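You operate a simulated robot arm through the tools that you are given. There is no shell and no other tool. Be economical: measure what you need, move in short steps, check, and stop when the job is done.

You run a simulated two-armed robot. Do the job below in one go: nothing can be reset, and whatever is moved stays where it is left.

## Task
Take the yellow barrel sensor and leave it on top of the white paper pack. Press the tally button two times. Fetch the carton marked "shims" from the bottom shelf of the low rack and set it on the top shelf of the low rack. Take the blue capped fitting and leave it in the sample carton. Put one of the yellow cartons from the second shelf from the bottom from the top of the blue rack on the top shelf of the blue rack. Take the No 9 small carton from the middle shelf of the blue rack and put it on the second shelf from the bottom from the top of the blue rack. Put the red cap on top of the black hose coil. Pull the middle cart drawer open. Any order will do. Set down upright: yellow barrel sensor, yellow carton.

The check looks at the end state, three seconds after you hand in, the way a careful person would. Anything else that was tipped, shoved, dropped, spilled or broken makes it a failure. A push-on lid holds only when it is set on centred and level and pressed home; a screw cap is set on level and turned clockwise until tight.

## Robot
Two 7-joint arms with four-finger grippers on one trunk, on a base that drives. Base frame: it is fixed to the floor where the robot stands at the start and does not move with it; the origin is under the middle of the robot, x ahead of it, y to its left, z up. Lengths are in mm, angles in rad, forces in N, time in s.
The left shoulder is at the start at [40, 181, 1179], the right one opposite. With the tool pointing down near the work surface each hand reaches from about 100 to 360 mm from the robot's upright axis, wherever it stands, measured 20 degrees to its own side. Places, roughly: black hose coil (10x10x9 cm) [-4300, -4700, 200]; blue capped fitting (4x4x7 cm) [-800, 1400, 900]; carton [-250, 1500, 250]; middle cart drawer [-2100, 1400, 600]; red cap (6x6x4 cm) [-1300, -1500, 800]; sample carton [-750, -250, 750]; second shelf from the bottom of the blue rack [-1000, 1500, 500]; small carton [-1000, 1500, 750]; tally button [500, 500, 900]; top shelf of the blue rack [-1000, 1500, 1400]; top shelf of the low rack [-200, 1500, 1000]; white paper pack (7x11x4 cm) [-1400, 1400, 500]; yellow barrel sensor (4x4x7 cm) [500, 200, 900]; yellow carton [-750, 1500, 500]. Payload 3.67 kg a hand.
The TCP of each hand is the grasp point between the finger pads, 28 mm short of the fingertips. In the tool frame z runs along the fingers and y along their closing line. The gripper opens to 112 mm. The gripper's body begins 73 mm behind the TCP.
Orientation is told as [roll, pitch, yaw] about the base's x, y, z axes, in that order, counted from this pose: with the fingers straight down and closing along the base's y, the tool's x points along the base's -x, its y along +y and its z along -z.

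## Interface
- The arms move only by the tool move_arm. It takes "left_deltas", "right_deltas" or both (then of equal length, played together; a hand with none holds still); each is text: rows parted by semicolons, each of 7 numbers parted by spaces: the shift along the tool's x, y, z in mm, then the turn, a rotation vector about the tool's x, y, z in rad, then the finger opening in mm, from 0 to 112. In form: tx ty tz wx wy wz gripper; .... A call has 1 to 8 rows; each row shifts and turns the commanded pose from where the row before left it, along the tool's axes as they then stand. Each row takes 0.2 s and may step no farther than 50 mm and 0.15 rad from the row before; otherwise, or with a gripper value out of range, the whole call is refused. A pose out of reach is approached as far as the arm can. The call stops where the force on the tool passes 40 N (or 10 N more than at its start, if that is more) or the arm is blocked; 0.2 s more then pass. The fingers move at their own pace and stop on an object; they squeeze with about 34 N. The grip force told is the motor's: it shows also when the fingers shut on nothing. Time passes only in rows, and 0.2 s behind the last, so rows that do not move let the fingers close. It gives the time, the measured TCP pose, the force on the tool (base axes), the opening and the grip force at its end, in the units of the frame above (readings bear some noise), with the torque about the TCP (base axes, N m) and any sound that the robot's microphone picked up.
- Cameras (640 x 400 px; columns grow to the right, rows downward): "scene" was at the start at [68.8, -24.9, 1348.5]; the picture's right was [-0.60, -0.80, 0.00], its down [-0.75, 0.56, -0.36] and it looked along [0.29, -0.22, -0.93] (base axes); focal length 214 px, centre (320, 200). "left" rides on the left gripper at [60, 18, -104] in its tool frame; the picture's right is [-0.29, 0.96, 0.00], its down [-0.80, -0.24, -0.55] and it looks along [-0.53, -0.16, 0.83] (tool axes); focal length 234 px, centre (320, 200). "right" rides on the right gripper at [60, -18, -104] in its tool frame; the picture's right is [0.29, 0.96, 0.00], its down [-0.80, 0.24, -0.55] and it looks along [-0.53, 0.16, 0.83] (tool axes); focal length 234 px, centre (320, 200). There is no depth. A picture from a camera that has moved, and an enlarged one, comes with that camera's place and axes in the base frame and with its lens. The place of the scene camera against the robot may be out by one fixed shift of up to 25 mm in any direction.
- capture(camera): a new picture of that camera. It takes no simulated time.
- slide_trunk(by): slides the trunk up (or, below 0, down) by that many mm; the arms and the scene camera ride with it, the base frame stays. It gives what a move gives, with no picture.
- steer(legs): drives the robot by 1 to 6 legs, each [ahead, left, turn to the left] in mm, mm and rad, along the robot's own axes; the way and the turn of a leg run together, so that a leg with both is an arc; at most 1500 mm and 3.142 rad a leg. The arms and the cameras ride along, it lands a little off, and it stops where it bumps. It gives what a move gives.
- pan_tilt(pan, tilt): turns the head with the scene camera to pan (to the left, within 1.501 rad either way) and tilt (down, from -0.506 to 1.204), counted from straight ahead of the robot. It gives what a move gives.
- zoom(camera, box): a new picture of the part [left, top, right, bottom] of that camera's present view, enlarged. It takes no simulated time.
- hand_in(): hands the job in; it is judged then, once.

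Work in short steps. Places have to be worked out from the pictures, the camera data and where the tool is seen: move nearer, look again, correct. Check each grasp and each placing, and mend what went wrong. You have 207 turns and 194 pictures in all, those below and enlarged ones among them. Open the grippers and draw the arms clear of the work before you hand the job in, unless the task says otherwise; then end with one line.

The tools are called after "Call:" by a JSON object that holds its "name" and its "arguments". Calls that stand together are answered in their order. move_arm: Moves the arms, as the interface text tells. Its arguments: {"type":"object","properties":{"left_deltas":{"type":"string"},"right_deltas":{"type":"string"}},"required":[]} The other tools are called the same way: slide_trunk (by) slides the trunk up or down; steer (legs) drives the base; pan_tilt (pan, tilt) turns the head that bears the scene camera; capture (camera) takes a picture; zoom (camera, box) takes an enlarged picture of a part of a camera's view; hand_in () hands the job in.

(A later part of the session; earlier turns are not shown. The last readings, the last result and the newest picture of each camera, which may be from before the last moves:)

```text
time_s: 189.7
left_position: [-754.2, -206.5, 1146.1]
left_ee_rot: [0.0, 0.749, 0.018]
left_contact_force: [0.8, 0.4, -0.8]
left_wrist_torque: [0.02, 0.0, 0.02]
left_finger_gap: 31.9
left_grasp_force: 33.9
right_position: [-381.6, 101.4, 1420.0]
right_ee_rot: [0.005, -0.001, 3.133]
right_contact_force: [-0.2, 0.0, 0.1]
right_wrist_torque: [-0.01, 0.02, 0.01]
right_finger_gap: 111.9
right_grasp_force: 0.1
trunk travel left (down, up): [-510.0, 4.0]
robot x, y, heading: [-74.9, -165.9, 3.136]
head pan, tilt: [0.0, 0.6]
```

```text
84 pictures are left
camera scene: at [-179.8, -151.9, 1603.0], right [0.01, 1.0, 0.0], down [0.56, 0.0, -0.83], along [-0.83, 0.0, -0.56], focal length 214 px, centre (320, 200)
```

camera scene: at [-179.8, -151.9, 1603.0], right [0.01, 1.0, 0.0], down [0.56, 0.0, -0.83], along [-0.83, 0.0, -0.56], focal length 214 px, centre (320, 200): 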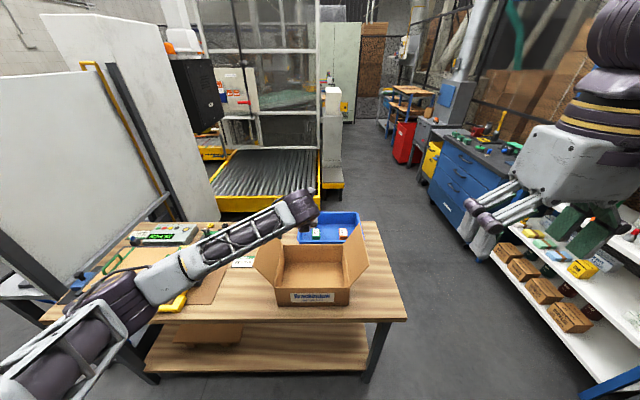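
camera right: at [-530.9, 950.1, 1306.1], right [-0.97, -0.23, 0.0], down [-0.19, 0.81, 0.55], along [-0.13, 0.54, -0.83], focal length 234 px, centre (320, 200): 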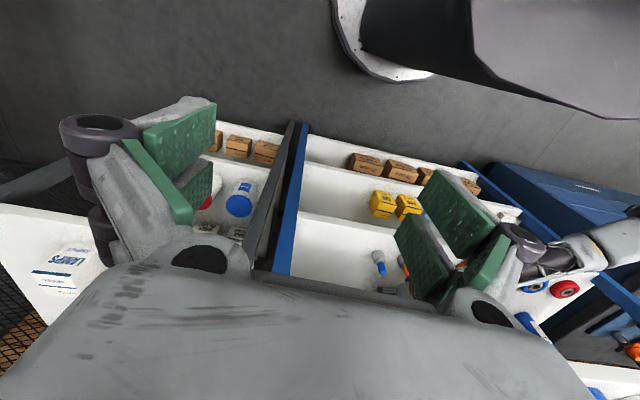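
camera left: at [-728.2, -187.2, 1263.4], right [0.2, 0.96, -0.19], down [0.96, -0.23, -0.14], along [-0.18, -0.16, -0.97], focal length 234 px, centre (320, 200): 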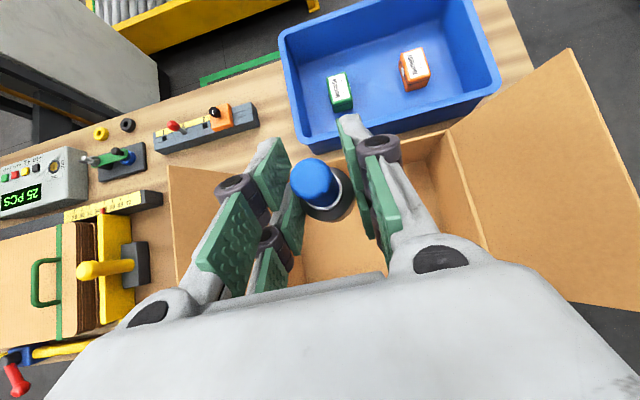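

Carton spans x −880…−668, y −325…−37, rim ≈862. I'll set the fitting down at about (−800,−185) keeping pitch, so it stays upright; position first, then lower 240 by trunk.

Call:
{"name": "steer", "arguments": {"legs": [[46, -20, 0]]}}

Call:
{"name": "slide_trunk", "arguments": {"by": -230}}

Call:
{"name": "capture", "arguments": {"camera": "left"}}

Call:
{"name": "capture", "arguments": {"camera": "scene"}}

```text
time_s: 190.6
left_position: [-790.7, -193.5, 1149.8]
left_ee_rot: [0.008, 0.754, 0.02]
left_contact_force: [1.2, -1.3, -0.5]
left_wrist_torque: [0.03, 0.06, -0.05]
left_finger_gap: 31.8
left_grasp_force: 34.3
right_position: [-418.0, 113.2, 1423.1]
right_ee_rot: [-0.002, -0.008, 3.134]
right_contact_force: [1.4, -1.3, 0.2]
right_wrist_torque: [0.09, 0.13, -0.05]
right_finger_gap: 112.0
right_grasp_force: 0.2
trunk travel left (down, up): [-510.0, 4.0]
robot x, y, heading: [-120.7, -141.9, 3.137]
head pan, tilt: [0.0, 0.6]
```

```text
time_s: 193.0
left_position: [-799.6, -187.9, 916.5]
left_ee_rot: [0.003, 0.748, 0.018]
left_contact_force: [0.4, -1.0, -0.7]
left_wrist_torque: [-0.01, 0.03, 0.02]
left_finger_gap: 32.0
left_grasp_force: 34.5
right_position: [-426.1, 118.5, 1190.6]
right_ee_rot: [0.002, -0.001, 3.135]
right_contact_force: [0.2, -0.2, -0.7]
right_wrist_torque: [0.0, 0.01, -0.01]
right_finger_gap: 111.9
right_grasp_force: 0.0
trunk travel left (down, up): [-280.0, 234.0]
robot x, y, heading: [-116.7, -141.5, 3.138]
head pan, tilt: [0.0, 0.6]
```

```text
83 pictures are left
camera left: at [-773.0, -169.9, 1033.7], right [0.2, 0.96, -0.19], down [0.96, -0.23, -0.14], along [-0.18, -0.16, -0.97], focal length 234 px, centre (320, 200)
```

left: 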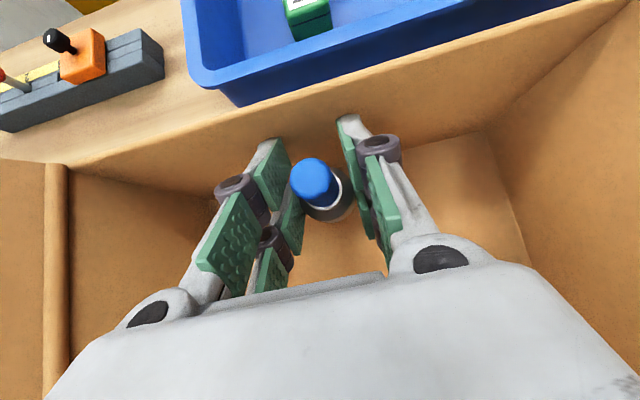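

```text
82 pictures are left
camera scene: at [-224.8, -134.4, 1373.3], right [0.01, 1.0, 0.0], down [0.57, 0.0, -0.82], along [-0.82, 0.0, -0.57], focal length 214 px, centre (320, 200)
```

scene: 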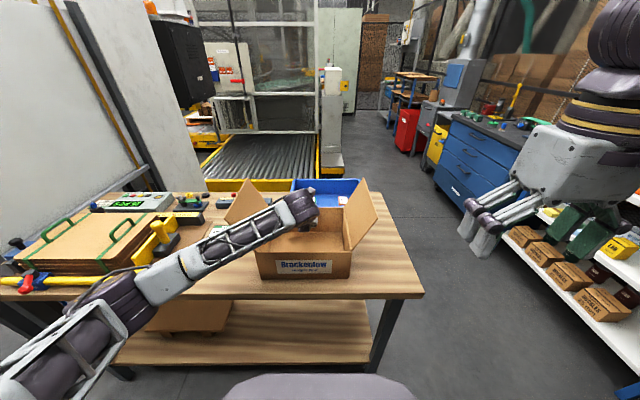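

Inside view is clear. I lower another 85 by trunk, then finish with small arm steps.

Call:
{"name": "slide_trunk", "arguments": {"by": -85}}

Call:
{"name": "capture", "arguments": {"camera": "left"}}

Call:
{"name": "move_arm", "arguments": {"left_deltas": "-6.8 0 7.3 0 0 0 10; -5.1 0 5.5 0 0 0 10; 0 0 0 0 0 0 10"}}

```text
time_s: 193.9
left_position: [-800.6, -187.9, 862.1]
left_ee_rot: [0.016, 0.776, 0.024]
left_contact_force: [8.8, -1.6, 16.8]
left_wrist_torque: [-0.33, -0.11, 0.08]
left_finger_gap: 31.9
left_grasp_force: 34.3
right_position: [-426.1, 118.6, 1121.2]
right_ee_rot: [0.003, -0.003, 3.137]
right_contact_force: [-1.3, -0.4, -0.1]
right_wrist_torque: [-0.01, -0.08, 0.0]
right_finger_gap: 112.0
right_grasp_force: 0.2
trunk travel left (down, up): [-211.0, 303.0]
robot x, y, heading: [-120.3, -143.0, 3.131]
head pan, tilt: [0.0, 0.6]
stopped: the force on the tool passed its limit at 54 N (the readings are from after the stop); the commanded pose is now the measured one
```

```text
81 pictures are left
camera left: at [-772.7, -169.7, 978.9], right [0.19, 0.96, -0.19], down [0.96, -0.23, -0.17], along [-0.2, -0.15, -0.97], focal length 234 px, centre (320, 200)
```

left: 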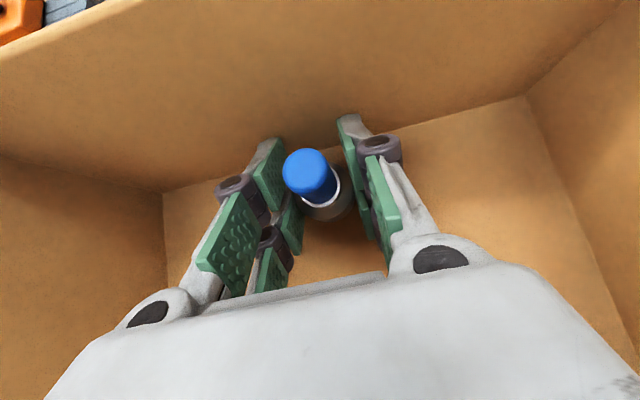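

```text
time_s: 194.4
left_position: [-804.1, -187.1, 862.4]
left_ee_rot: [0.024, 0.79, 0.027]
left_contact_force: [9.0, -1.0, 16.8]
left_wrist_torque: [-0.24, -0.35, 0.08]
left_finger_gap: 31.9
left_grasp_force: 34.3
right_position: [-426.4, 118.1, 1122.3]
right_ee_rot: [0.002, -0.002, 3.135]
right_contact_force: [-0.7, -0.4, -0.1]
right_wrist_torque: [-0.01, -0.01, -0.03]
right_finger_gap: 111.7
right_grasp_force: 0.1
trunk travel left (down, up): [-211.0, 303.0]
robot x, y, heading: [-118.4, -141.3, 3.141]
head pan, tilt: [0.0, 0.6]
stopped in row 2 (left hand): the force on the tool passed its limit at 46 N (the readings are from after the stop); the commanded pose is now the measured one
```

The carton floor is higher than assumed (fitting touched at TCP z≈862). I ease up 3 mm and release.

Call:
{"name": "move_arm", "arguments": {"left_deltas": "2.1 0 -2.1 0 0 0 10; 0 0 0 0 0 0 10; 0 0 0 0 0 0 40; 0 0 0 0 0 0 56; 0 0 0 0 0 0 56"}}

Call:
{"name": "capture", "arguments": {"camera": "left"}}

```text
time_s: 195.6
left_position: [-803.9, -187.8, 861.6]
left_ee_rot: [0.017, 0.785, 0.026]
left_contact_force: [0.6, 1.3, 1.8]
left_wrist_torque: [-0.02, 0.01, 0.01]
left_finger_gap: 56.5
left_grasp_force: 0.1
right_position: [-425.9, 118.5, 1123.6]
right_ee_rot: [0.002, 0.0, 3.138]
right_contact_force: [-1.0, -0.2, 0.3]
right_wrist_torque: [-0.01, 0.01, 0.01]
right_finger_gap: 112.0
right_grasp_force: 0.0
trunk travel left (down, up): [-211.0, 303.0]
robot x, y, heading: [-119.5, -140.2, 3.138]
head pan, tilt: [0.0, 0.6]
```

```text
80 pictures are left
camera left: at [-774.6, -170.2, 977.3], right [0.19, 0.96, -0.19], down [0.96, -0.22, -0.17], along [-0.21, -0.15, -0.97], focal length 234 px, centre (320, 200)
```

left: 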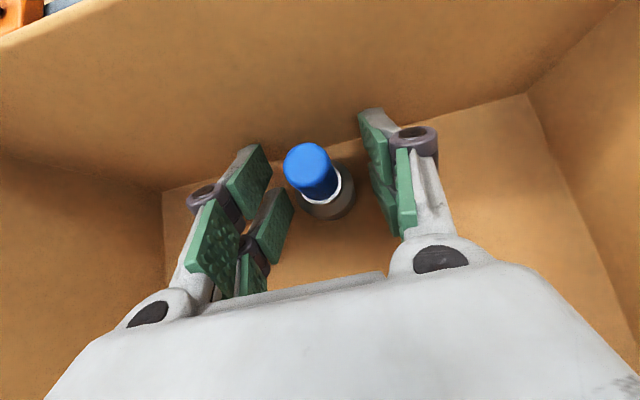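

The fitting stands in the carton. I raise the trunk to clear it and look.

Call:
{"name": "slide_trunk", "arguments": {"by": 240}}

Call:
{"name": "capture", "arguments": {"camera": "left"}}

```text
time_s: 198.1
left_position: [-803.3, -188.0, 1102.4]
left_ee_rot: [0.02, 0.783, 0.026]
left_contact_force: [-0.3, -0.2, 0.4]
left_wrist_torque: [0.01, -0.02, -0.01]
left_finger_gap: 56.0
left_grasp_force: 0.1
right_position: [-427.2, 119.2, 1361.6]
right_ee_rot: [0.001, -0.002, 3.138]
right_contact_force: [0.0, 0.0, 0.9]
right_wrist_torque: [0.02, -0.02, 0.0]
right_finger_gap: 112.0
right_grasp_force: 0.0
trunk travel left (down, up): [-451.0, 63.0]
robot x, y, heading: [-117.3, -144.8, 3.139]
head pan, tilt: [0.0, 0.6]
```

```text
79 pictures are left
camera left: at [-775.0, -170.2, 1217.8], right [0.19, 0.96, -0.19], down [0.96, -0.22, -0.17], along [-0.21, -0.15, -0.97], focal length 234 px, centre (320, 200)
```

left: 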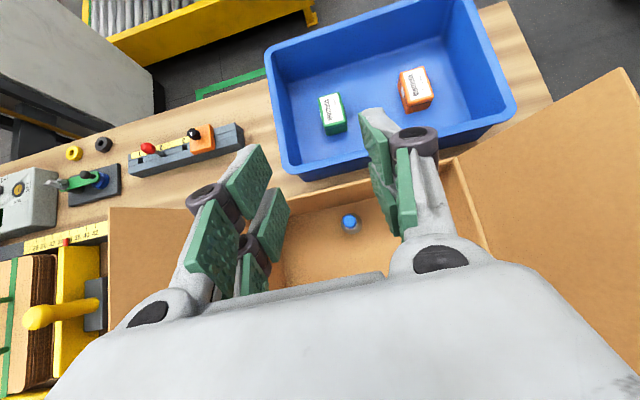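

Fitting done. Next the cart drawer: I turn north, drive up, then west along the corridor, and look at the cart.

Call:
{"name": "steer", "arguments": {"legs": [[0, 0, -1.568], [640, 0, 0], [0, 1400, 0]]}}

Call:
{"name": "pan_tilt", "arguments": {"pan": 0.4, "tilt": 0.6}}

Call:
{"name": "capture", "arguments": {"camera": "scene"}}

```text
time_s: 212.7
left_position: [-1558.9, 1178.4, 1102.3]
left_ee_rot: [0.018, 0.788, -1.542]
left_contact_force: [0.7, -0.5, 0.2]
left_wrist_torque: [0.03, 0.01, 0.01]
left_finger_gap: 56.1
left_grasp_force: 0.1
right_position: [-1251.1, 800.5, 1362.4]
right_ee_rot: [0.001, -0.003, 1.566]
right_contact_force: [0.0, 0.0, 0.5]
right_wrist_torque: [0.02, -0.01, 0.02]
right_finger_gap: 112.0
right_grasp_force: 0.1
trunk travel left (down, up): [-451.0, 63.0]
robot x, y, heading: [-1512.2, 492.5, 1.57]
head pan, tilt: [0.0, 0.6]
```

```text
time_s: 213.6
left_position: [-1558.3, 1178.0, 1101.7]
left_ee_rot: [0.019, 0.786, -1.54]
left_contact_force: [0.0, 0.2, -0.4]
left_wrist_torque: [0.0, 0.0, 0.06]
left_finger_gap: 55.8
left_grasp_force: 0.0
right_position: [-1252.6, 800.6, 1363.5]
right_ee_rot: [0.002, -0.001, 1.568]
right_contact_force: [0.0, -0.2, 0.0]
right_wrist_torque: [-0.01, 0.0, -0.01]
right_finger_gap: 111.9
right_grasp_force: 0.1
trunk travel left (down, up): [-451.0, 63.0]
robot x, y, heading: [-1515.2, 491.5, 1.568]
head pan, tilt: [0.4, 0.6]
```

```text
78 pictures are left
camera scene: at [-1543.2, 603.4, 1544.8], right [0.92, 0.39, 0.0], down [0.22, -0.52, -0.82], along [-0.32, 0.76, -0.57], focal length 214 px, centre (320, 200)
```

scene: 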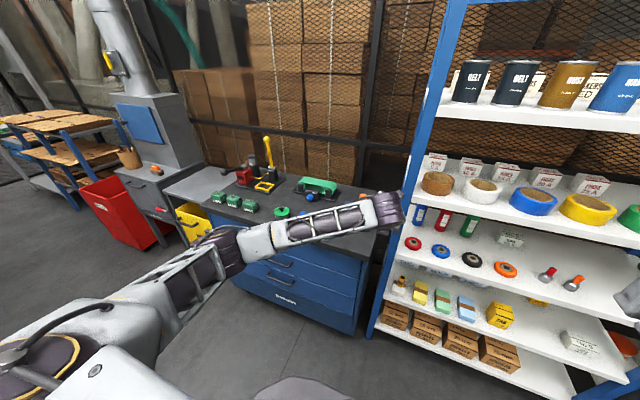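

Cart front is at y≈1285, x −2506…−1584. I move left to its middle and lower to look at the drawers.

Call:
{"name": "steer", "arguments": {"legs": [[0, 530, 0]]}}

Call:
{"name": "slide_trunk", "arguments": {"by": -250}}

Call:
{"name": "pan_tilt", "arguments": {"pan": -0.1, "tilt": 0.6}}

Call:
{"name": "capture", "arguments": {"camera": "scene"}}

Call:
{"name": "capture", "arguments": {"camera": "left"}}

```text
time_s: 216.7
left_position: [-2092.2, 1179.7, 1100.7]
left_ee_rot: [0.018, 0.786, -1.543]
left_contact_force: [0.3, -0.8, 1.0]
left_wrist_torque: [-0.01, -0.01, 0.02]
left_finger_gap: 56.1
left_grasp_force: 0.0
right_position: [-1785.4, 802.4, 1362.8]
right_ee_rot: [0.0, -0.002, 1.565]
right_contact_force: [-0.3, 0.5, -0.2]
right_wrist_torque: [-0.01, 0.02, 0.01]
right_finger_gap: 112.1
right_grasp_force: 0.1
trunk travel left (down, up): [-451.0, 63.0]
robot x, y, heading: [-2045.3, 495.5, 1.57]
head pan, tilt: [0.4, 0.6]
```

```text
time_s: 219.0
left_position: [-2087.5, 1178.0, 880.4]
left_ee_rot: [0.041, 0.811, -1.536]
left_contact_force: [2.3, -25.7, 13.8]
left_wrist_torque: [0.57, 0.99, 1.68]
left_finger_gap: 47.5
left_grasp_force: 21.4
right_position: [-1786.5, 798.1, 1125.7]
right_ee_rot: [0.0, -0.004, 1.565]
right_contact_force: [-0.2, 0.6, 0.6]
right_wrist_torque: [-0.03, -0.04, 0.0]
right_finger_gap: 111.6
right_grasp_force: 0.0
trunk travel left (down, up): [-213.0, 300.0]
robot x, y, heading: [-2048.8, 494.4, 1.573]
head pan, tilt: [0.4, 0.6]
stopped: the force on the tool passed its limit at 43 N (the readings are from after the stop); the commanded pose is now the measured one
```

```text
time_s: 219.9
left_position: [-2088.8, 1178.7, 878.7]
left_ee_rot: [0.036, 0.812, -1.535]
left_contact_force: [4.4, -30.4, 18.8]
left_wrist_torque: [0.7, 0.0, -0.19]
left_finger_gap: 0.0
left_grasp_force: 35.4
right_position: [-1785.6, 797.5, 1126.6]
right_ee_rot: [0.002, -0.008, 1.566]
right_contact_force: [0.2, 0.1, -0.5]
right_wrist_torque: [-0.01, -0.01, -0.02]
right_finger_gap: 111.9
right_grasp_force: 0.0
trunk travel left (down, up): [-213.0, 300.0]
robot x, y, heading: [-2050.1, 496.2, 1.571]
head pan, tilt: [-0.099, 0.6]
```

```text
77 pictures are left
camera scene: at [-2034.0, 605.6, 1307.8], right [0.99, -0.1, 0.0], down [-0.06, -0.56, -0.83], along [0.08, 0.82, -0.56], focal length 214 px, centre (320, 200)
```

scene: 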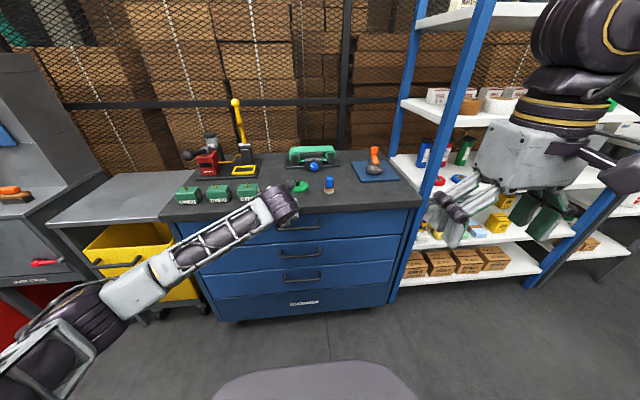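

```text
76 pictures are left
camera left: at [-2075.4, 1144.9, 995.0], right [0.96, -0.19, -0.19], down [-0.23, -0.95, -0.2], along [-0.14, 0.24, -0.96], focal length 234 px, centre (320, 200)
```

left: 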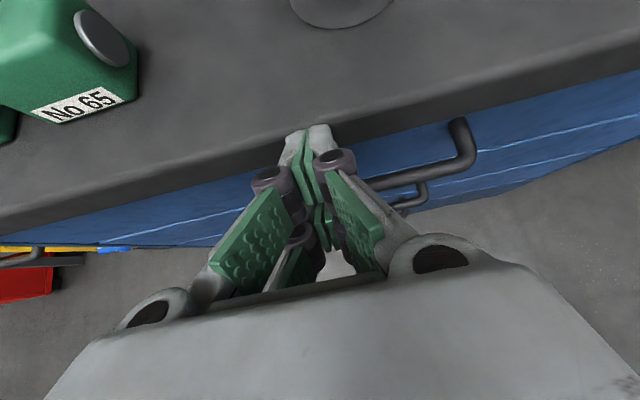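

The fingertips caught the cart's top edge (front lip is nearer than estimated, ~y 1195). I back off at once and re-view.

Call:
{"name": "steer", "arguments": {"legs": [[-90, 0, 0]]}}

Call:
{"name": "capture", "arguments": {"camera": "left"}}

Call:
{"name": "zoom", "arguments": {"camera": "scene", "box": [150, 140, 440, 330]}}

```text
time_s: 221.0
left_position: [-2091.3, 1090.6, 875.4]
left_ee_rot: [0.031, 0.807, -1.534]
left_contact_force: [-0.2, -0.4, 1.0]
left_wrist_torque: [0.05, 0.01, 0.02]
left_finger_gap: 55.9
left_grasp_force: 0.0
right_position: [-1785.8, 709.1, 1126.4]
right_ee_rot: [0.003, -0.003, 1.567]
right_contact_force: [-0.5, -0.8, 0.1]
right_wrist_torque: [0.12, 0.02, 0.0]
right_finger_gap: 112.1
right_grasp_force: 0.0
trunk travel left (down, up): [-213.0, 300.0]
robot x, y, heading: [-2047.0, 404.3, 1.566]
head pan, tilt: [-0.099, 0.6]
```

```text
75 pictures are left
camera left: at [-2077.1, 1057.6, 992.0], right [0.96, -0.19, -0.19], down [-0.22, -0.95, -0.2], along [-0.14, 0.23, -0.96], focal length 234 px, centre (320, 200)
```

left: 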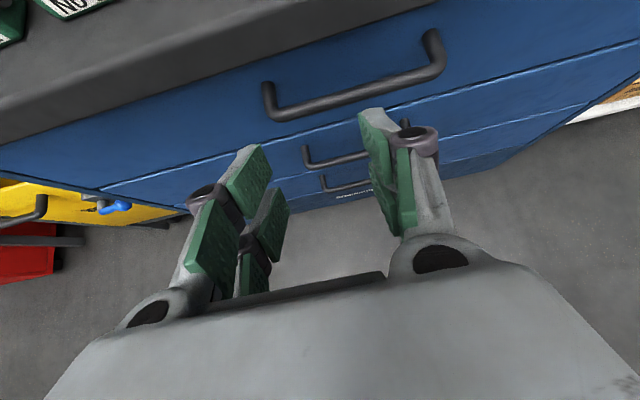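

```text
2.11 times, centred on (295, 235) of scene
camera zoom: at [-2035.0, 518.6, 1307.4], right [0.99, -0.1, 0.0], down [-0.06, -0.56, -0.83], along [0.09, 0.82, -0.56], focal length 452 px, centre (373, 126)
```

zoom: 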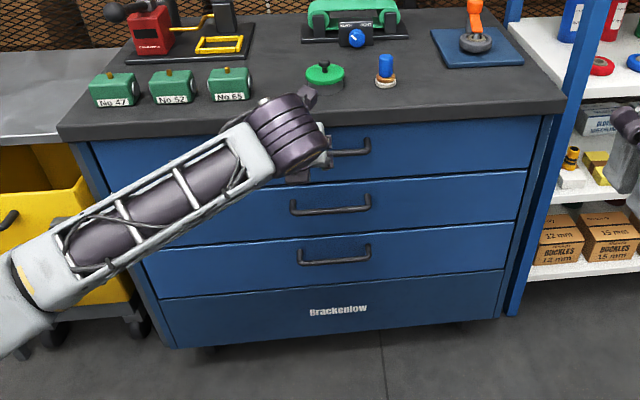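

Drawers are clear: middle handle bar at about (−2060,1183,653). I turn the hand horizontal and roll it 90° so the fingers close vertically on the bar.

Call:
{"name": "move_arm", "arguments": {"left_deltas": "0 0 0 0 0.15 0 56; 0 0 0 0 0.15 0 56; 0 0 0 0 0.15 0 56; 0 0 0 0 0.15 0 56; 0 0 0 0 0.15 0 56; 0 0 0 0 0 -0.14 56; 0 0 0 0 0 -0.14 56; 0 0 0 0 0 -0.14 56"}}

Call:
{"name": "move_arm", "arguments": {"left_deltas": "0 0 0 0 0 -0.145 60; 0 0 0 0 0 -0.145 60; 0 0 0 0 0 -0.145 60; 0 0 0 0 0 -0.145 60; 0 0 0 0 0 -0.145 60; 0 0 0 0 0 -0.145 60; 0 0 0 0 0 -0.145 60; 0 0 0 0 0 -0.135 60"}}

Call:
{"name": "capture", "arguments": {"camera": "left"}}

```text
time_s: 222.8
left_position: [-2091.9, 1090.2, 875.3]
left_ee_rot: [1.535, 1.127, -0.019]
left_contact_force: [-0.3, 0.1, 0.3]
left_wrist_torque: [-0.03, 0.01, -0.01]
left_finger_gap: 55.8
left_grasp_force: 0.1
right_position: [-1786.7, 710.1, 1124.4]
right_ee_rot: [0.003, -0.002, 1.565]
right_contact_force: [0.0, -0.1, 0.8]
right_wrist_torque: [0.03, -0.02, 0.01]
right_finger_gap: 111.9
right_grasp_force: 0.0
trunk travel left (down, up): [-213.0, 300.0]
robot x, y, heading: [-2047.1, 405.1, 1.562]
head pan, tilt: [-0.099, 0.6]
```

```text
time_s: 224.6
left_position: [-2091.7, 1091.9, 873.5]
left_ee_rot: [1.555, -0.025, 0.013]
left_contact_force: [0.4, 0.0, -0.7]
left_wrist_torque: [0.04, 0.02, -0.01]
left_finger_gap: 59.9
left_grasp_force: 0.1
right_position: [-1786.4, 709.7, 1124.9]
right_ee_rot: [0.001, -0.001, 1.566]
right_contact_force: [-0.4, 0.1, -0.3]
right_wrist_torque: [0.0, -0.03, -0.01]
right_finger_gap: 112.2
right_grasp_force: 0.0
trunk travel left (down, up): [-213.0, 300.0]
robot x, y, heading: [-2047.0, 401.3, 1.566]
head pan, tilt: [-0.099, 0.6]
```

```text
73 pictures are left
camera left: at [-2151.8, 987.7, 893.5], right [0.26, 0.02, 0.96], down [0.81, -0.55, -0.21], along [0.52, 0.84, -0.16], focal length 234 px, centre (320, 200)
```

left: 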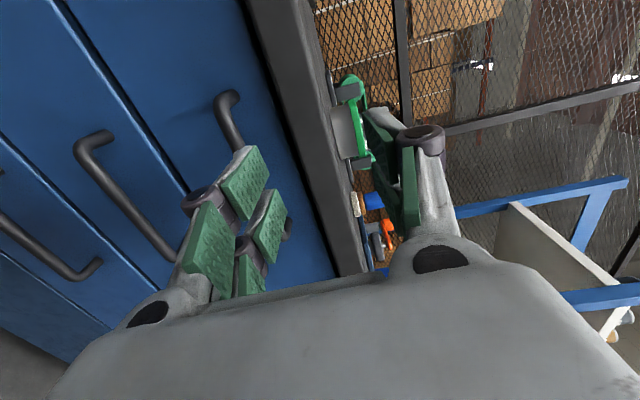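

Orientation good (fingers close vertically). I lower to the middle drawer's height.

Call:
{"name": "slide_trunk", "arguments": {"by": -170}}

Call:
{"name": "capture", "arguments": {"camera": "left"}}

Call:
{"name": "zoom", "arguments": {"camera": "scene", "box": [150, 140, 440, 330]}}

```text
time_s: 226.5
left_position: [-2091.9, 1091.4, 702.8]
left_ee_rot: [1.555, -0.024, 0.013]
left_contact_force: [0.6, -0.5, 0.0]
left_wrist_torque: [0.02, 0.0, 0.0]
left_finger_gap: 60.1
left_grasp_force: 0.0
right_position: [-1787.1, 711.6, 953.2]
right_ee_rot: [0.003, -0.001, 1.566]
right_contact_force: [-0.5, 0.1, 0.5]
right_wrist_torque: [0.02, 0.02, 0.0]
right_finger_gap: 112.4
right_grasp_force: 0.0
trunk travel left (down, up): [-43.0, 470.0]
robot x, y, heading: [-2044.8, 407.3, 1.567]
head pan, tilt: [-0.099, 0.6]
```

```text
72 pictures are left
camera left: at [-2151.9, 987.8, 722.6], right [0.27, 0.02, 0.96], down [0.81, -0.55, -0.21], along [0.52, 0.84, -0.16], focal length 234 px, centre (320, 200)
```

left: 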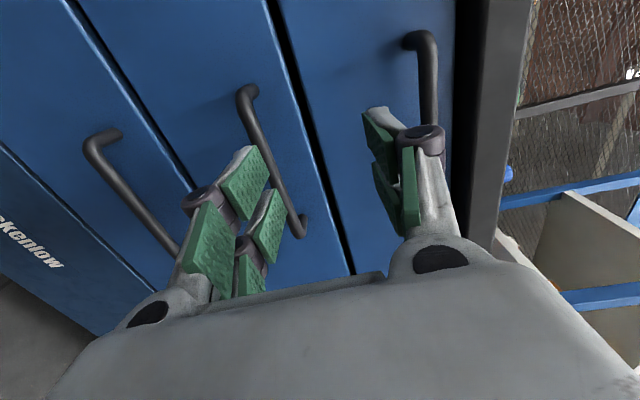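

```text
2.11 times, centred on (295, 235) of scene
camera zoom: at [-2035.1, 520.2, 1135.9], right [0.99, -0.1, 0.0], down [-0.06, -0.56, -0.83], along [0.09, 0.82, -0.56], focal length 452 px, centre (373, 126)
```

zoom: 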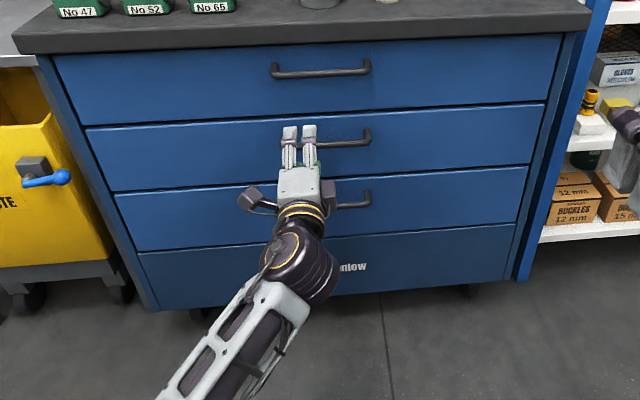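

Middle bar: z≈657, x −2139…−2010. I lower 46, centre, and advance 45 then look.

Call:
{"name": "move_arm", "arguments": {"left_deltas": "-14 -46 0 0 0 0 60; 0 0 45 0 0 0 60; 0 0 0 0 0 0 60"}}

Call:
{"name": "capture", "arguments": {"camera": "left"}}

```text
time_s: 227.3
left_position: [-2077.4, 1135.9, 657.7]
left_ee_rot: [1.555, -0.022, 0.011]
left_contact_force: [-0.2, -0.9, 0.7]
left_wrist_torque: [0.02, -0.03, -0.02]
left_finger_gap: 60.1
left_grasp_force: 0.1
right_position: [-1786.8, 710.1, 953.2]
right_ee_rot: [0.003, -0.001, 1.566]
right_contact_force: [-1.2, -0.8, -0.2]
right_wrist_torque: [-0.01, -0.01, -0.01]
right_finger_gap: 111.8
right_grasp_force: 0.2
trunk travel left (down, up): [-43.0, 470.0]
robot x, y, heading: [-2047.4, 400.9, 1.566]
head pan, tilt: [-0.099, 0.6]
```

```text
70 pictures are left
camera left: at [-2137.7, 1031.7, 676.6], right [0.27, 0.02, 0.96], down [0.81, -0.55, -0.21], along [0.52, 0.84, -0.16], focal length 234 px, centre (320, 200)
```

left: 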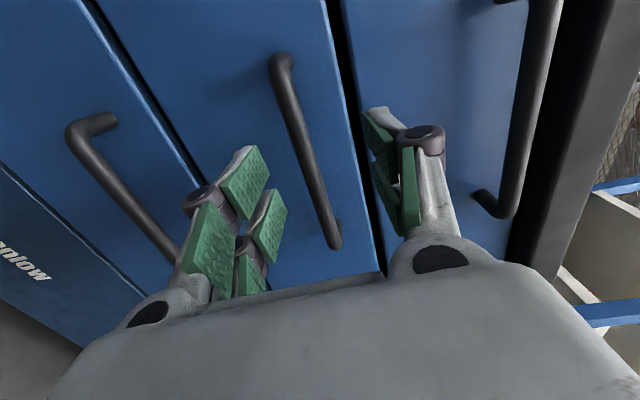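

The bar lies between the fingers. I advance another 40 carefully.

Call:
{"name": "move_arm", "arguments": {"left_deltas": "0 -3 20 0 0 0 60; 0 0 20 0 0 0 60; 0 0 0 0 0 0 60"}}

Call:
{"name": "capture", "arguments": {"camera": "left"}}

```text
time_s: 228.1
left_position: [-2078.4, 1175.6, 654.8]
left_ee_rot: [1.555, -0.02, 0.014]
left_contact_force: [-0.1, -0.1, -0.3]
left_wrist_torque: [-0.02, 0.01, -0.01]
left_finger_gap: 60.0
left_grasp_force: 0.1
right_position: [-1786.7, 710.8, 953.2]
right_ee_rot: [0.0, -0.003, 1.568]
right_contact_force: [0.4, -0.1, 0.0]
right_wrist_torque: [0.01, -0.03, 0.02]
right_finger_gap: 112.0
right_grasp_force: 0.0
trunk travel left (down, up): [-43.0, 470.0]
robot x, y, heading: [-2048.0, 402.6, 1.563]
head pan, tilt: [-0.099, 0.6]
```

```text
69 pictures are left
camera left: at [-2138.3, 1072.0, 673.3], right [0.27, 0.02, 0.96], down [0.81, -0.55, -0.21], along [0.52, 0.84, -0.16], focal length 234 px, centre (320, 200)
```

left: 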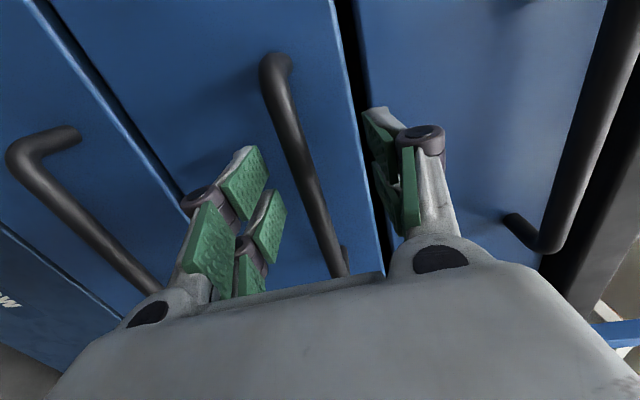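

Bar estimated at y≈1195, z≈648. I go down 5, in 10, and close on it.

Call:
{"name": "move_arm", "arguments": {"left_deltas": "0 -5 10 0 0 0 60; 0 0 0 0 0 0 60; 0 0 0 0 0 0 0; 0 0 0 0 0 0 0; 0 0 0 0 0 0 0; 0 0 0 0 0 0 0"}}

Call:
{"name": "capture", "arguments": {"camera": "left"}}

```text
time_s: 229.5
left_position: [-2078.3, 1186.0, 644.6]
left_ee_rot: [1.551, -0.017, 0.014]
left_contact_force: [1.8, -5.2, -18.0]
left_wrist_torque: [-0.19, 2.28, -0.21]
left_finger_gap: 13.7
left_grasp_force: 44.9
right_position: [-1785.8, 710.9, 953.4]
right_ee_rot: [0.001, 0.0, 1.566]
right_contact_force: [0.0, 0.1, 0.5]
right_wrist_torque: [0.0, 0.08, 0.0]
right_finger_gap: 112.1
right_grasp_force: 0.0
trunk travel left (down, up): [-43.0, 470.0]
robot x, y, heading: [-2046.3, 406.3, 1.57]
head pan, tilt: [-0.099, 0.6]
```

```text
68 pictures are left
camera left: at [-2138.1, 1082.3, 664.9], right [0.27, 0.02, 0.96], down [0.81, -0.55, -0.21], along [0.52, 0.84, -0.17], focal length 234 px, centre (320, 200)
```

left: 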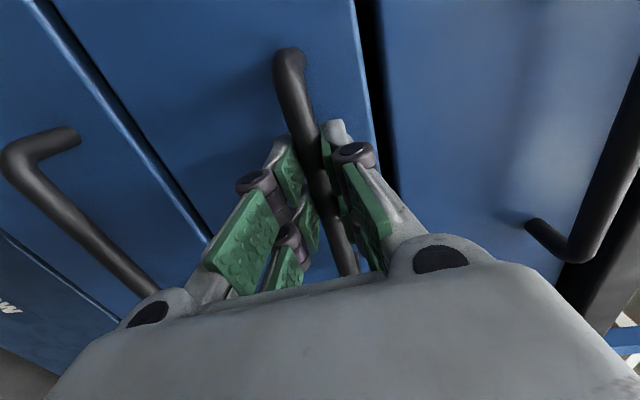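

The bar is firmly gripped. I pull by driving the base back.

Call:
{"name": "steer", "arguments": {"legs": [[-120, 0, 0]]}}

Call:
{"name": "capture", "arguments": {"camera": "left"}}

```text
time_s: 230.8
left_position: [-2079.2, 1067.8, 644.5]
left_ee_rot: [1.55, -0.02, 0.014]
left_contact_force: [5.5, 2.0, -25.9]
left_wrist_torque: [-0.25, 2.19, 0.23]
left_finger_gap: 13.7
left_grasp_force: 45.2
right_position: [-1786.2, 592.4, 952.0]
right_ee_rot: [0.003, 0.001, 1.566]
right_contact_force: [0.2, 0.0, -0.1]
right_wrist_torque: [0.01, -0.01, 0.03]
right_finger_gap: 112.0
right_grasp_force: 0.1
trunk travel left (down, up): [-43.0, 470.0]
robot x, y, heading: [-2047.4, 284.5, 1.569]
head pan, tilt: [-0.099, 0.6]
```

```text
67 pictures are left
camera left: at [-2138.2, 963.0, 664.8], right [0.27, 0.02, 0.96], down [0.81, -0.55, -0.21], along [0.52, 0.84, -0.17], focal length 234 px, centre (320, 200)
```

left: 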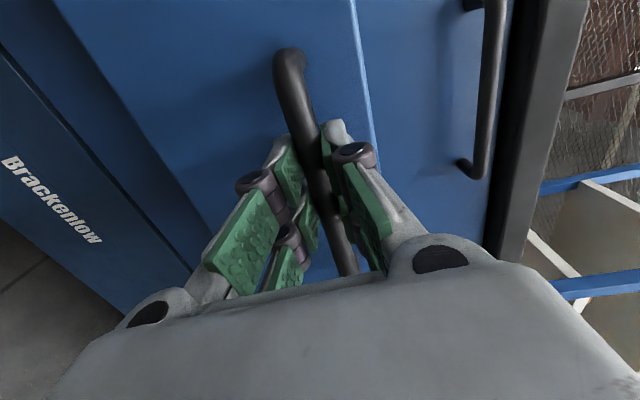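

The drawer follows. I pull another 130.

Call:
{"name": "steer", "arguments": {"legs": [[-130, 0, 0]]}}

Call:
{"name": "capture", "arguments": {"camera": "scene"}}

```text
time_s: 232.1
left_position: [-2077.8, 935.1, 645.4]
left_ee_rot: [1.548, -0.02, 0.013]
left_contact_force: [5.9, 1.7, -12.5]
left_wrist_torque: [-0.09, 2.19, 0.27]
left_finger_gap: 13.4
left_grasp_force: 45.2
right_position: [-1786.9, 459.4, 953.0]
right_ee_rot: [0.004, -0.001, 1.564]
right_contact_force: [-0.1, 0.4, -0.3]
right_wrist_torque: [0.02, -0.05, 0.02]
right_finger_gap: 112.0
right_grasp_force: 0.0
trunk travel left (down, up): [-43.0, 470.0]
robot x, y, heading: [-2047.2, 152.9, 1.561]
head pan, tilt: [-0.099, 0.6]
```

```text
66 pictures are left
camera scene: at [-2035.5, 270.4, 1135.7], right [0.99, -0.1, 0.0], down [-0.06, -0.56, -0.82], along [0.09, 0.82, -0.57], focal length 214 px, centre (320, 200)
```

scene: 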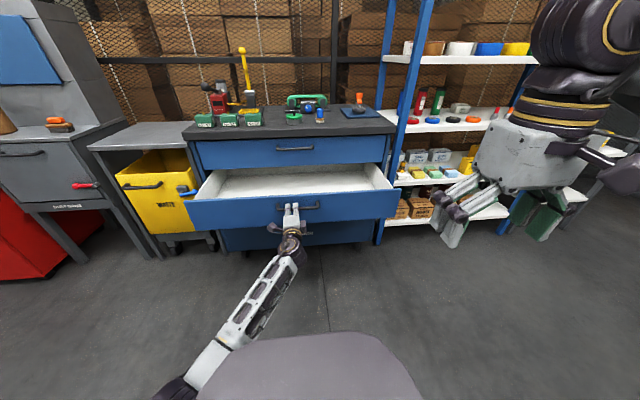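

Open by ~250 mm. I pull a little more with the arm to see whether it reaches its stop.

Call:
{"name": "move_arm", "arguments": {"left_deltas": "0 0 -25 0 0 0 0; 0 0 -25 0 0 0 0; 0 0 -25 0 0 0 0; 0 0 -25 0 0 0 0; 0 0 0 0 0 0 0"}}

```text
time_s: 233.3
left_position: [-2077.4, 834.3, 649.1]
left_ee_rot: [1.55, -0.021, 0.012]
left_contact_force: [0.7, -1.0, 0.6]
left_wrist_torque: [-0.02, 0.0, -0.01]
left_finger_gap: 0.0
left_grasp_force: 36.2
right_position: [-1787.3, 458.5, 953.5]
right_ee_rot: [0.002, -0.002, 1.564]
right_contact_force: [1.3, -0.8, 0.0]
right_wrist_torque: [0.02, -0.03, 0.01]
right_finger_gap: 112.1
right_grasp_force: 0.1
trunk travel left (down, up): [-43.0, 470.0]
robot x, y, heading: [-2047.4, 154.7, 1.563]
head pan, tilt: [-0.099, 0.6]
```

Call:
{"name": "capture", "arguments": {"camera": "scene"}}

```text
65 pictures are left
camera scene: at [-2036.2, 269.2, 1135.9], right [0.99, -0.1, 0.0], down [-0.06, -0.56, -0.83], along [0.09, 0.82, -0.56], focal length 214 px, centre (320, 200)
```

scene: 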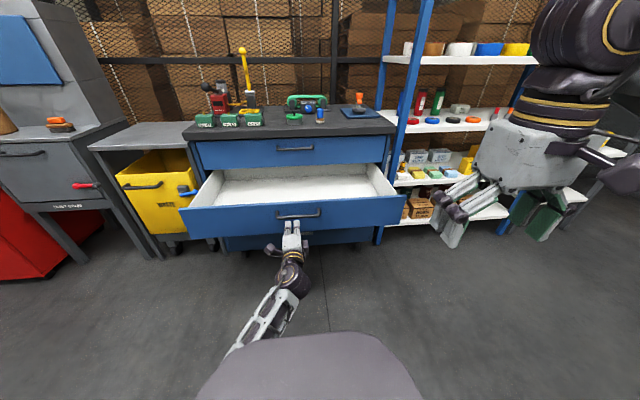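

The drawer is out to its stop (the grip slipped off there). I zoom on the rack to check sensor and cartons.

Call:
{"name": "zoom", "arguments": {"camera": "scene", "box": [370, 60, 560, 225]}}

Call:
{"name": "pan_tilt", "arguments": {"pan": -1.5, "tilt": 0.4}}

Call:
{"name": "capture", "arguments": {"camera": "scene"}}

Call:
{"name": "pan_tilt", "arguments": {"pan": 1.5, "tilt": 0.4}}

Call:
{"name": "capture", "arguments": {"camera": "scene"}}

```text
2.42 times, centred on (465, 142) of scene
camera zoom: at [-2036.2, 269.2, 1135.9], right [0.99, -0.1, 0.0], down [-0.06, -0.56, -0.83], along [0.09, 0.82, -0.56], focal length 520 px, centre (-32, 339)
```

zoom: 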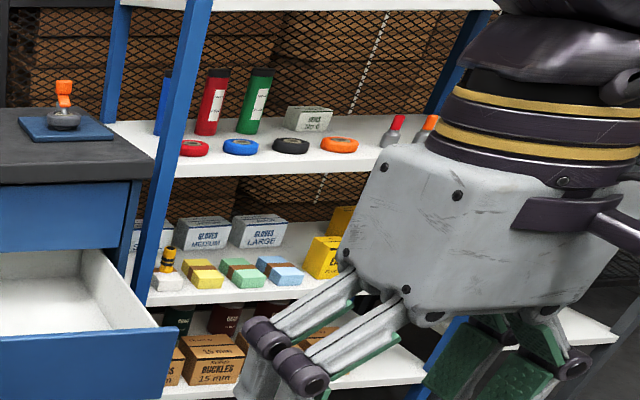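

```text
time_s: 234.8
left_position: [-2076.1, 834.2, 649.3]
left_ee_rot: [1.551, -0.02, 0.01]
left_contact_force: [-0.8, -0.5, 0.1]
left_wrist_torque: [0.03, 0.0, -0.01]
left_finger_gap: 0.0
left_grasp_force: 36.0
right_position: [-1787.4, 460.1, 954.1]
right_ee_rot: [0.001, -0.001, 1.563]
right_contact_force: [0.0, 0.4, 0.3]
right_wrist_torque: [0.01, 0.0, -0.01]
right_finger_gap: 111.9
right_grasp_force: 0.1
trunk travel left (down, up): [-43.0, 470.0]
robot x, y, heading: [-2048.6, 154.9, 1.566]
head pan, tilt: [-1.499, 0.4]
```

```text
63 pictures are left
camera scene: at [-1952.9, 188.1, 1154.1], right [0.07, -1.0, 0.0], down [-0.39, -0.03, -0.92], along [0.92, 0.06, -0.39], focal length 214 px, centre (320, 200)
```

scene: 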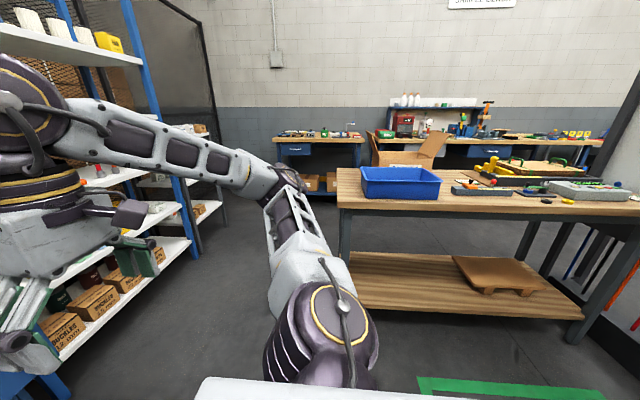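

```text
time_s: 237.4
left_position: [-2076.5, 835.4, 648.3]
left_ee_rot: [1.551, -0.018, 0.013]
left_contact_force: [-0.7, -0.4, 0.4]
left_wrist_torque: [-0.02, -0.01, -0.03]
left_finger_gap: 0.0
left_grasp_force: 35.3
right_position: [-1786.5, 460.6, 952.7]
right_ee_rot: [0.002, -0.001, 1.565]
right_contact_force: [-0.2, 0.0, 0.1]
right_wrist_torque: [-0.02, 0.0, 0.04]
right_finger_gap: 111.7
right_grasp_force: 0.2
trunk travel left (down, up): [-43.0, 470.0]
robot x, y, heading: [-2046.9, 151.1, 1.57]
head pan, tilt: [1.499, 0.4]
```

```text
62 pictures are left
camera scene: at [-2137.7, 189.0, 1154.1], right [0.08, 1.0, 0.0], down [0.39, -0.03, -0.92], along [-0.92, 0.07, -0.39], focal length 214 px, centre (320, 200)
```

scene: 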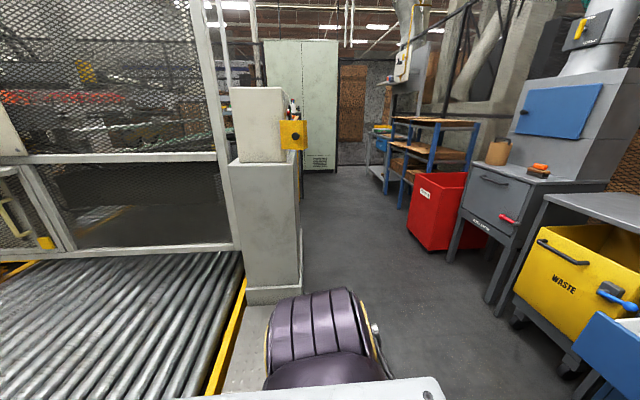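

All fine on the rack. For the red cap I back from the drawer, raise the trunk, shift into the aisle and turn right to face south, passing above the table.

Call:
{"name": "steer", "arguments": {"legs": [[-110, 0, 0]]}}

Call:
{"name": "slide_trunk", "arguments": {"by": 400}}

Call:
{"name": "steer", "arguments": {"legs": [[0, -230, 0], [0, 0, -3.1]]}}

Call:
{"name": "pan_tilt", "arguments": {"pan": 0.3, "tilt": 0.4}}

Call:
{"name": "capture", "arguments": {"camera": "scene"}}

```text
time_s: 238.6
left_position: [-1999.1, 811.3, 648.8]
left_ee_rot: [1.548, -0.021, -0.068]
left_contact_force: [0.3, 0.9, 0.3]
left_wrist_torque: [0.01, -0.01, 0.03]
left_finger_gap: 0.1
left_grasp_force: 35.5
right_position: [-1741.7, 415.2, 953.8]
right_ee_rot: [0.005, -0.001, 1.483]
right_contact_force: [0.1, 0.4, -0.2]
right_wrist_torque: [-0.05, -0.02, -0.02]
right_finger_gap: 112.3
right_grasp_force: 0.0
trunk travel left (down, up): [-43.0, 470.0]
robot x, y, heading: [-2026.0, 131.1, 1.485]
head pan, tilt: [1.499, 0.4]
stopped in leg 1: the robot was blocked; the commanded pose is now the measured one
```

```text
time_s: 242.5
left_position: [-2000.4, 812.1, 1049.3]
left_ee_rot: [1.55, -0.022, -0.068]
left_contact_force: [0.3, 0.5, 0.9]
left_wrist_torque: [0.02, 0.04, -0.04]
left_finger_gap: 0.0
left_grasp_force: 35.4
right_position: [-1741.3, 415.4, 1355.0]
right_ee_rot: [0.004, -0.002, 1.483]
right_contact_force: [0.3, -0.3, -0.4]
right_wrist_torque: [-0.01, 0.0, 0.02]
right_finger_gap: 112.0
right_grasp_force: 0.0
trunk travel left (down, up): [-443.0, 70.0]
robot x, y, heading: [-2022.7, 132.3, 1.482]
head pan, tilt: [1.499, 0.4]
```

```text
time_s: 252.3
left_position: [-1802.6, -570.9, 1050.0]
left_ee_rot: [1.55, -0.021, 3.11]
left_contact_force: [0.0, 0.8, -0.6]
left_wrist_torque: [0.02, 0.0, 0.01]
left_finger_gap: 0.0
left_grasp_force: 35.7
right_position: [-2074.4, -185.3, 1355.4]
right_ee_rot: [0.004, -0.002, -1.619]
right_contact_force: [0.2, -0.8, -0.1]
right_wrist_torque: [-0.01, 0.0, -0.01]
right_finger_gap: 112.2
right_grasp_force: 0.1
trunk travel left (down, up): [-443.0, 70.0]
robot x, y, heading: [-1800.6, 110.5, -1.613]
head pan, tilt: [1.499, 0.4]
```

```text
time_s: 253.7
left_position: [-1802.1, -570.9, 1050.9]
left_ee_rot: [1.549, -0.021, 3.11]
left_contact_force: [0.5, -0.8, 0.1]
left_wrist_torque: [-0.01, -0.01, 0.01]
left_finger_gap: 0.0
left_grasp_force: 36.4
right_position: [-2075.5, -185.0, 1355.2]
right_ee_rot: [0.004, -0.001, -1.62]
right_contact_force: [-0.5, 0.3, 1.1]
right_wrist_torque: [-0.03, 0.02, 0.03]
right_finger_gap: 111.9
right_grasp_force: 0.1
trunk travel left (down, up): [-443.0, 70.0]
robot x, y, heading: [-1799.3, 114.5, -1.621]
head pan, tilt: [0.3, 0.4]
```

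```text
61 pictures are left
camera scene: at [-1774.5, 9.5, 1555.2], right [-0.97, -0.25, 0.0], down [-0.1, 0.38, -0.92], along [0.23, -0.89, -0.39], focal length 214 px, centre (320, 200)
```

scene: 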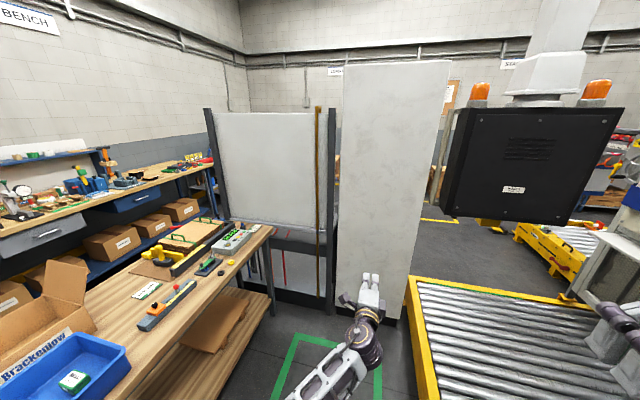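

A partition and cabinet block the way here; the red cap lies behind them. I'll go around by the east aisle: back up, turn east, drive, turn south, then look.

Call:
{"name": "slide_trunk", "arguments": {"by": 60}}

Call:
{"name": "steer", "arguments": {"legs": [[-400, 0, 0], [0, 0, 1.615], [1500, 0, 0], [60, 0, 0], [0, 0, -1.57]]}}

Call:
{"name": "pan_tilt", "arguments": {"pan": 0.0, "tilt": 0.35}}

Call:
{"name": "capture", "arguments": {"camera": "scene"}}

```text
time_s: 254.7
left_position: [-1803.3, -570.4, 1110.8]
left_ee_rot: [1.55, -0.022, 3.111]
left_contact_force: [-0.8, -0.2, -0.6]
left_wrist_torque: [-0.04, 0.03, -0.01]
left_finger_gap: 0.1
left_grasp_force: 35.8
right_position: [-2075.6, -183.8, 1414.4]
right_ee_rot: [0.004, 0.0, -1.62]
right_contact_force: [0.7, -0.4, -0.5]
right_wrist_torque: [0.0, 0.02, -0.01]
right_finger_gap: 111.9
right_grasp_force: 0.0
trunk travel left (down, up): [-503.0, 10.0]
robot x, y, heading: [-1800.5, 111.3, -1.622]
head pan, tilt: [0.3, 0.4]
```

```text
time_s: 273.7
left_position: [-198.9, -167.6, 1109.4]
left_ee_rot: [1.55, -0.021, 3.132]
left_contact_force: [0.0, 0.0, 0.1]
left_wrist_torque: [0.0, 0.02, -0.04]
left_finger_gap: 0.0
left_grasp_force: 36.3
right_position: [-478.6, 212.4, 1414.7]
right_ee_rot: [0.003, -0.002, -1.597]
right_contact_force: [0.2, 0.1, 0.1]
right_wrist_torque: [-0.02, -0.01, 0.01]
right_finger_gap: 112.0
right_grasp_force: 0.0
trunk travel left (down, up): [-503.0, 10.0]
robot x, y, heading: [-210.9, 517.6, -1.601]
head pan, tilt: [0.3, 0.4]
```

```text
time_s: 274.5
left_position: [-197.2, -168.1, 1110.3]
left_ee_rot: [1.55, -0.021, 3.132]
left_contact_force: [-0.4, 0.8, -0.2]
left_wrist_torque: [0.0, -0.02, 0.05]
left_finger_gap: 0.0
left_grasp_force: 35.9
right_position: [-480.3, 214.5, 1414.6]
right_ee_rot: [0.006, -0.003, -1.599]
right_contact_force: [0.7, 0.7, 0.2]
right_wrist_torque: [0.0, 0.0, 0.01]
right_finger_gap: 112.1
right_grasp_force: 0.0
trunk travel left (down, up): [-503.0, 10.0]
robot x, y, heading: [-208.4, 512.8, -1.597]
head pan, tilt: [0.0, 0.351]
```

```text
60 pictures are left
camera scene: at [-210.3, 409.6, 1619.3], right [-1.0, 0.02, 0.0], down [0.01, 0.34, -0.94], along [-0.02, -0.94, -0.34], focal length 214 px, centre (320, 200)
```

scene: 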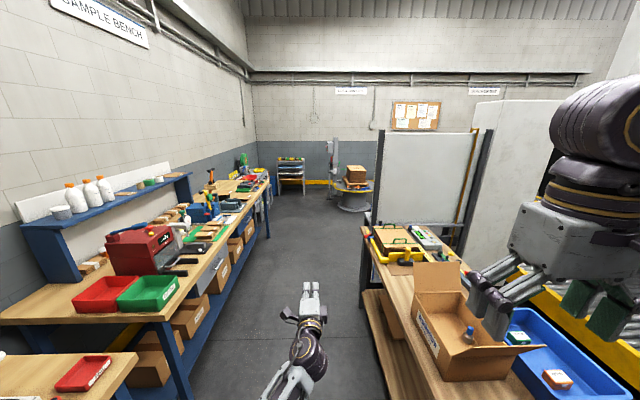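

The aisle south is clear. I drive down it past the partition and look west.

Call:
{"name": "steer", "arguments": {"legs": [[0, 130, 0.02], [1500, 0, 0], [900, 0, 0]]}}

Call:
{"name": "pan_tilt", "arguments": {"pan": -1.2, "tilt": 0.4}}

Call:
{"name": "capture", "arguments": {"camera": "scene"}}

```text
time_s: 283.7
left_position: [-65.7, -1700.8, 1111.9]
left_ee_rot: [1.554, -0.022, -3.137]
left_contact_force: [0.4, 0.4, 0.8]
left_wrist_torque: [-0.01, -0.02, -0.02]
left_finger_gap: 0.1
left_grasp_force: 35.7
right_position: [-353.8, -1323.6, 1415.7]
right_ee_rot: [0.006, -0.006, -1.591]
right_contact_force: [-0.1, 0.4, 0.4]
right_wrist_torque: [0.0, 0.01, 0.03]
right_finger_gap: 112.0
right_grasp_force: 0.1
trunk travel left (down, up): [-503.0, 10.0]
robot x, y, heading: [-91.9, -1021.2, -1.582]
head pan, tilt: [0.0, 0.351]
stopped in leg 3: the robot was blocked; the commanded pose is now the measured one
```

```text
time_s: 285.1
left_position: [-66.4, -1701.0, 1113.3]
left_ee_rot: [1.557, -0.021, -3.135]
left_contact_force: [0.3, 0.2, 0.2]
left_wrist_torque: [-0.02, 0.03, -0.03]
left_finger_gap: 0.2
left_grasp_force: 36.1
right_position: [-354.6, -1322.6, 1415.8]
right_ee_rot: [0.004, -0.005, -1.588]
right_contact_force: [-0.4, 0.4, -0.1]
right_wrist_torque: [0.01, -0.01, 0.0]
right_finger_gap: 112.2
right_grasp_force: 0.0
trunk travel left (down, up): [-503.0, 10.0]
robot x, y, heading: [-92.7, -1022.3, -1.583]
head pan, tilt: [-1.201, 0.4]
```

```text
59 pictures are left
camera scene: at [-171.6, -1060.8, 1615.2], right [-0.35, 0.94, 0.0], down [0.36, 0.13, -0.92], along [-0.86, -0.33, -0.39], focal length 214 px, centre (320, 200)
```

scene: 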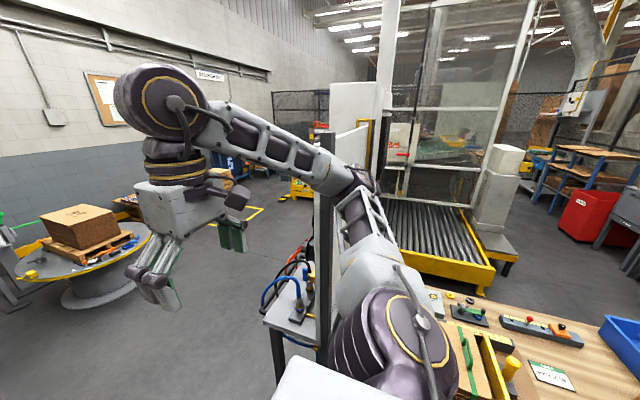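

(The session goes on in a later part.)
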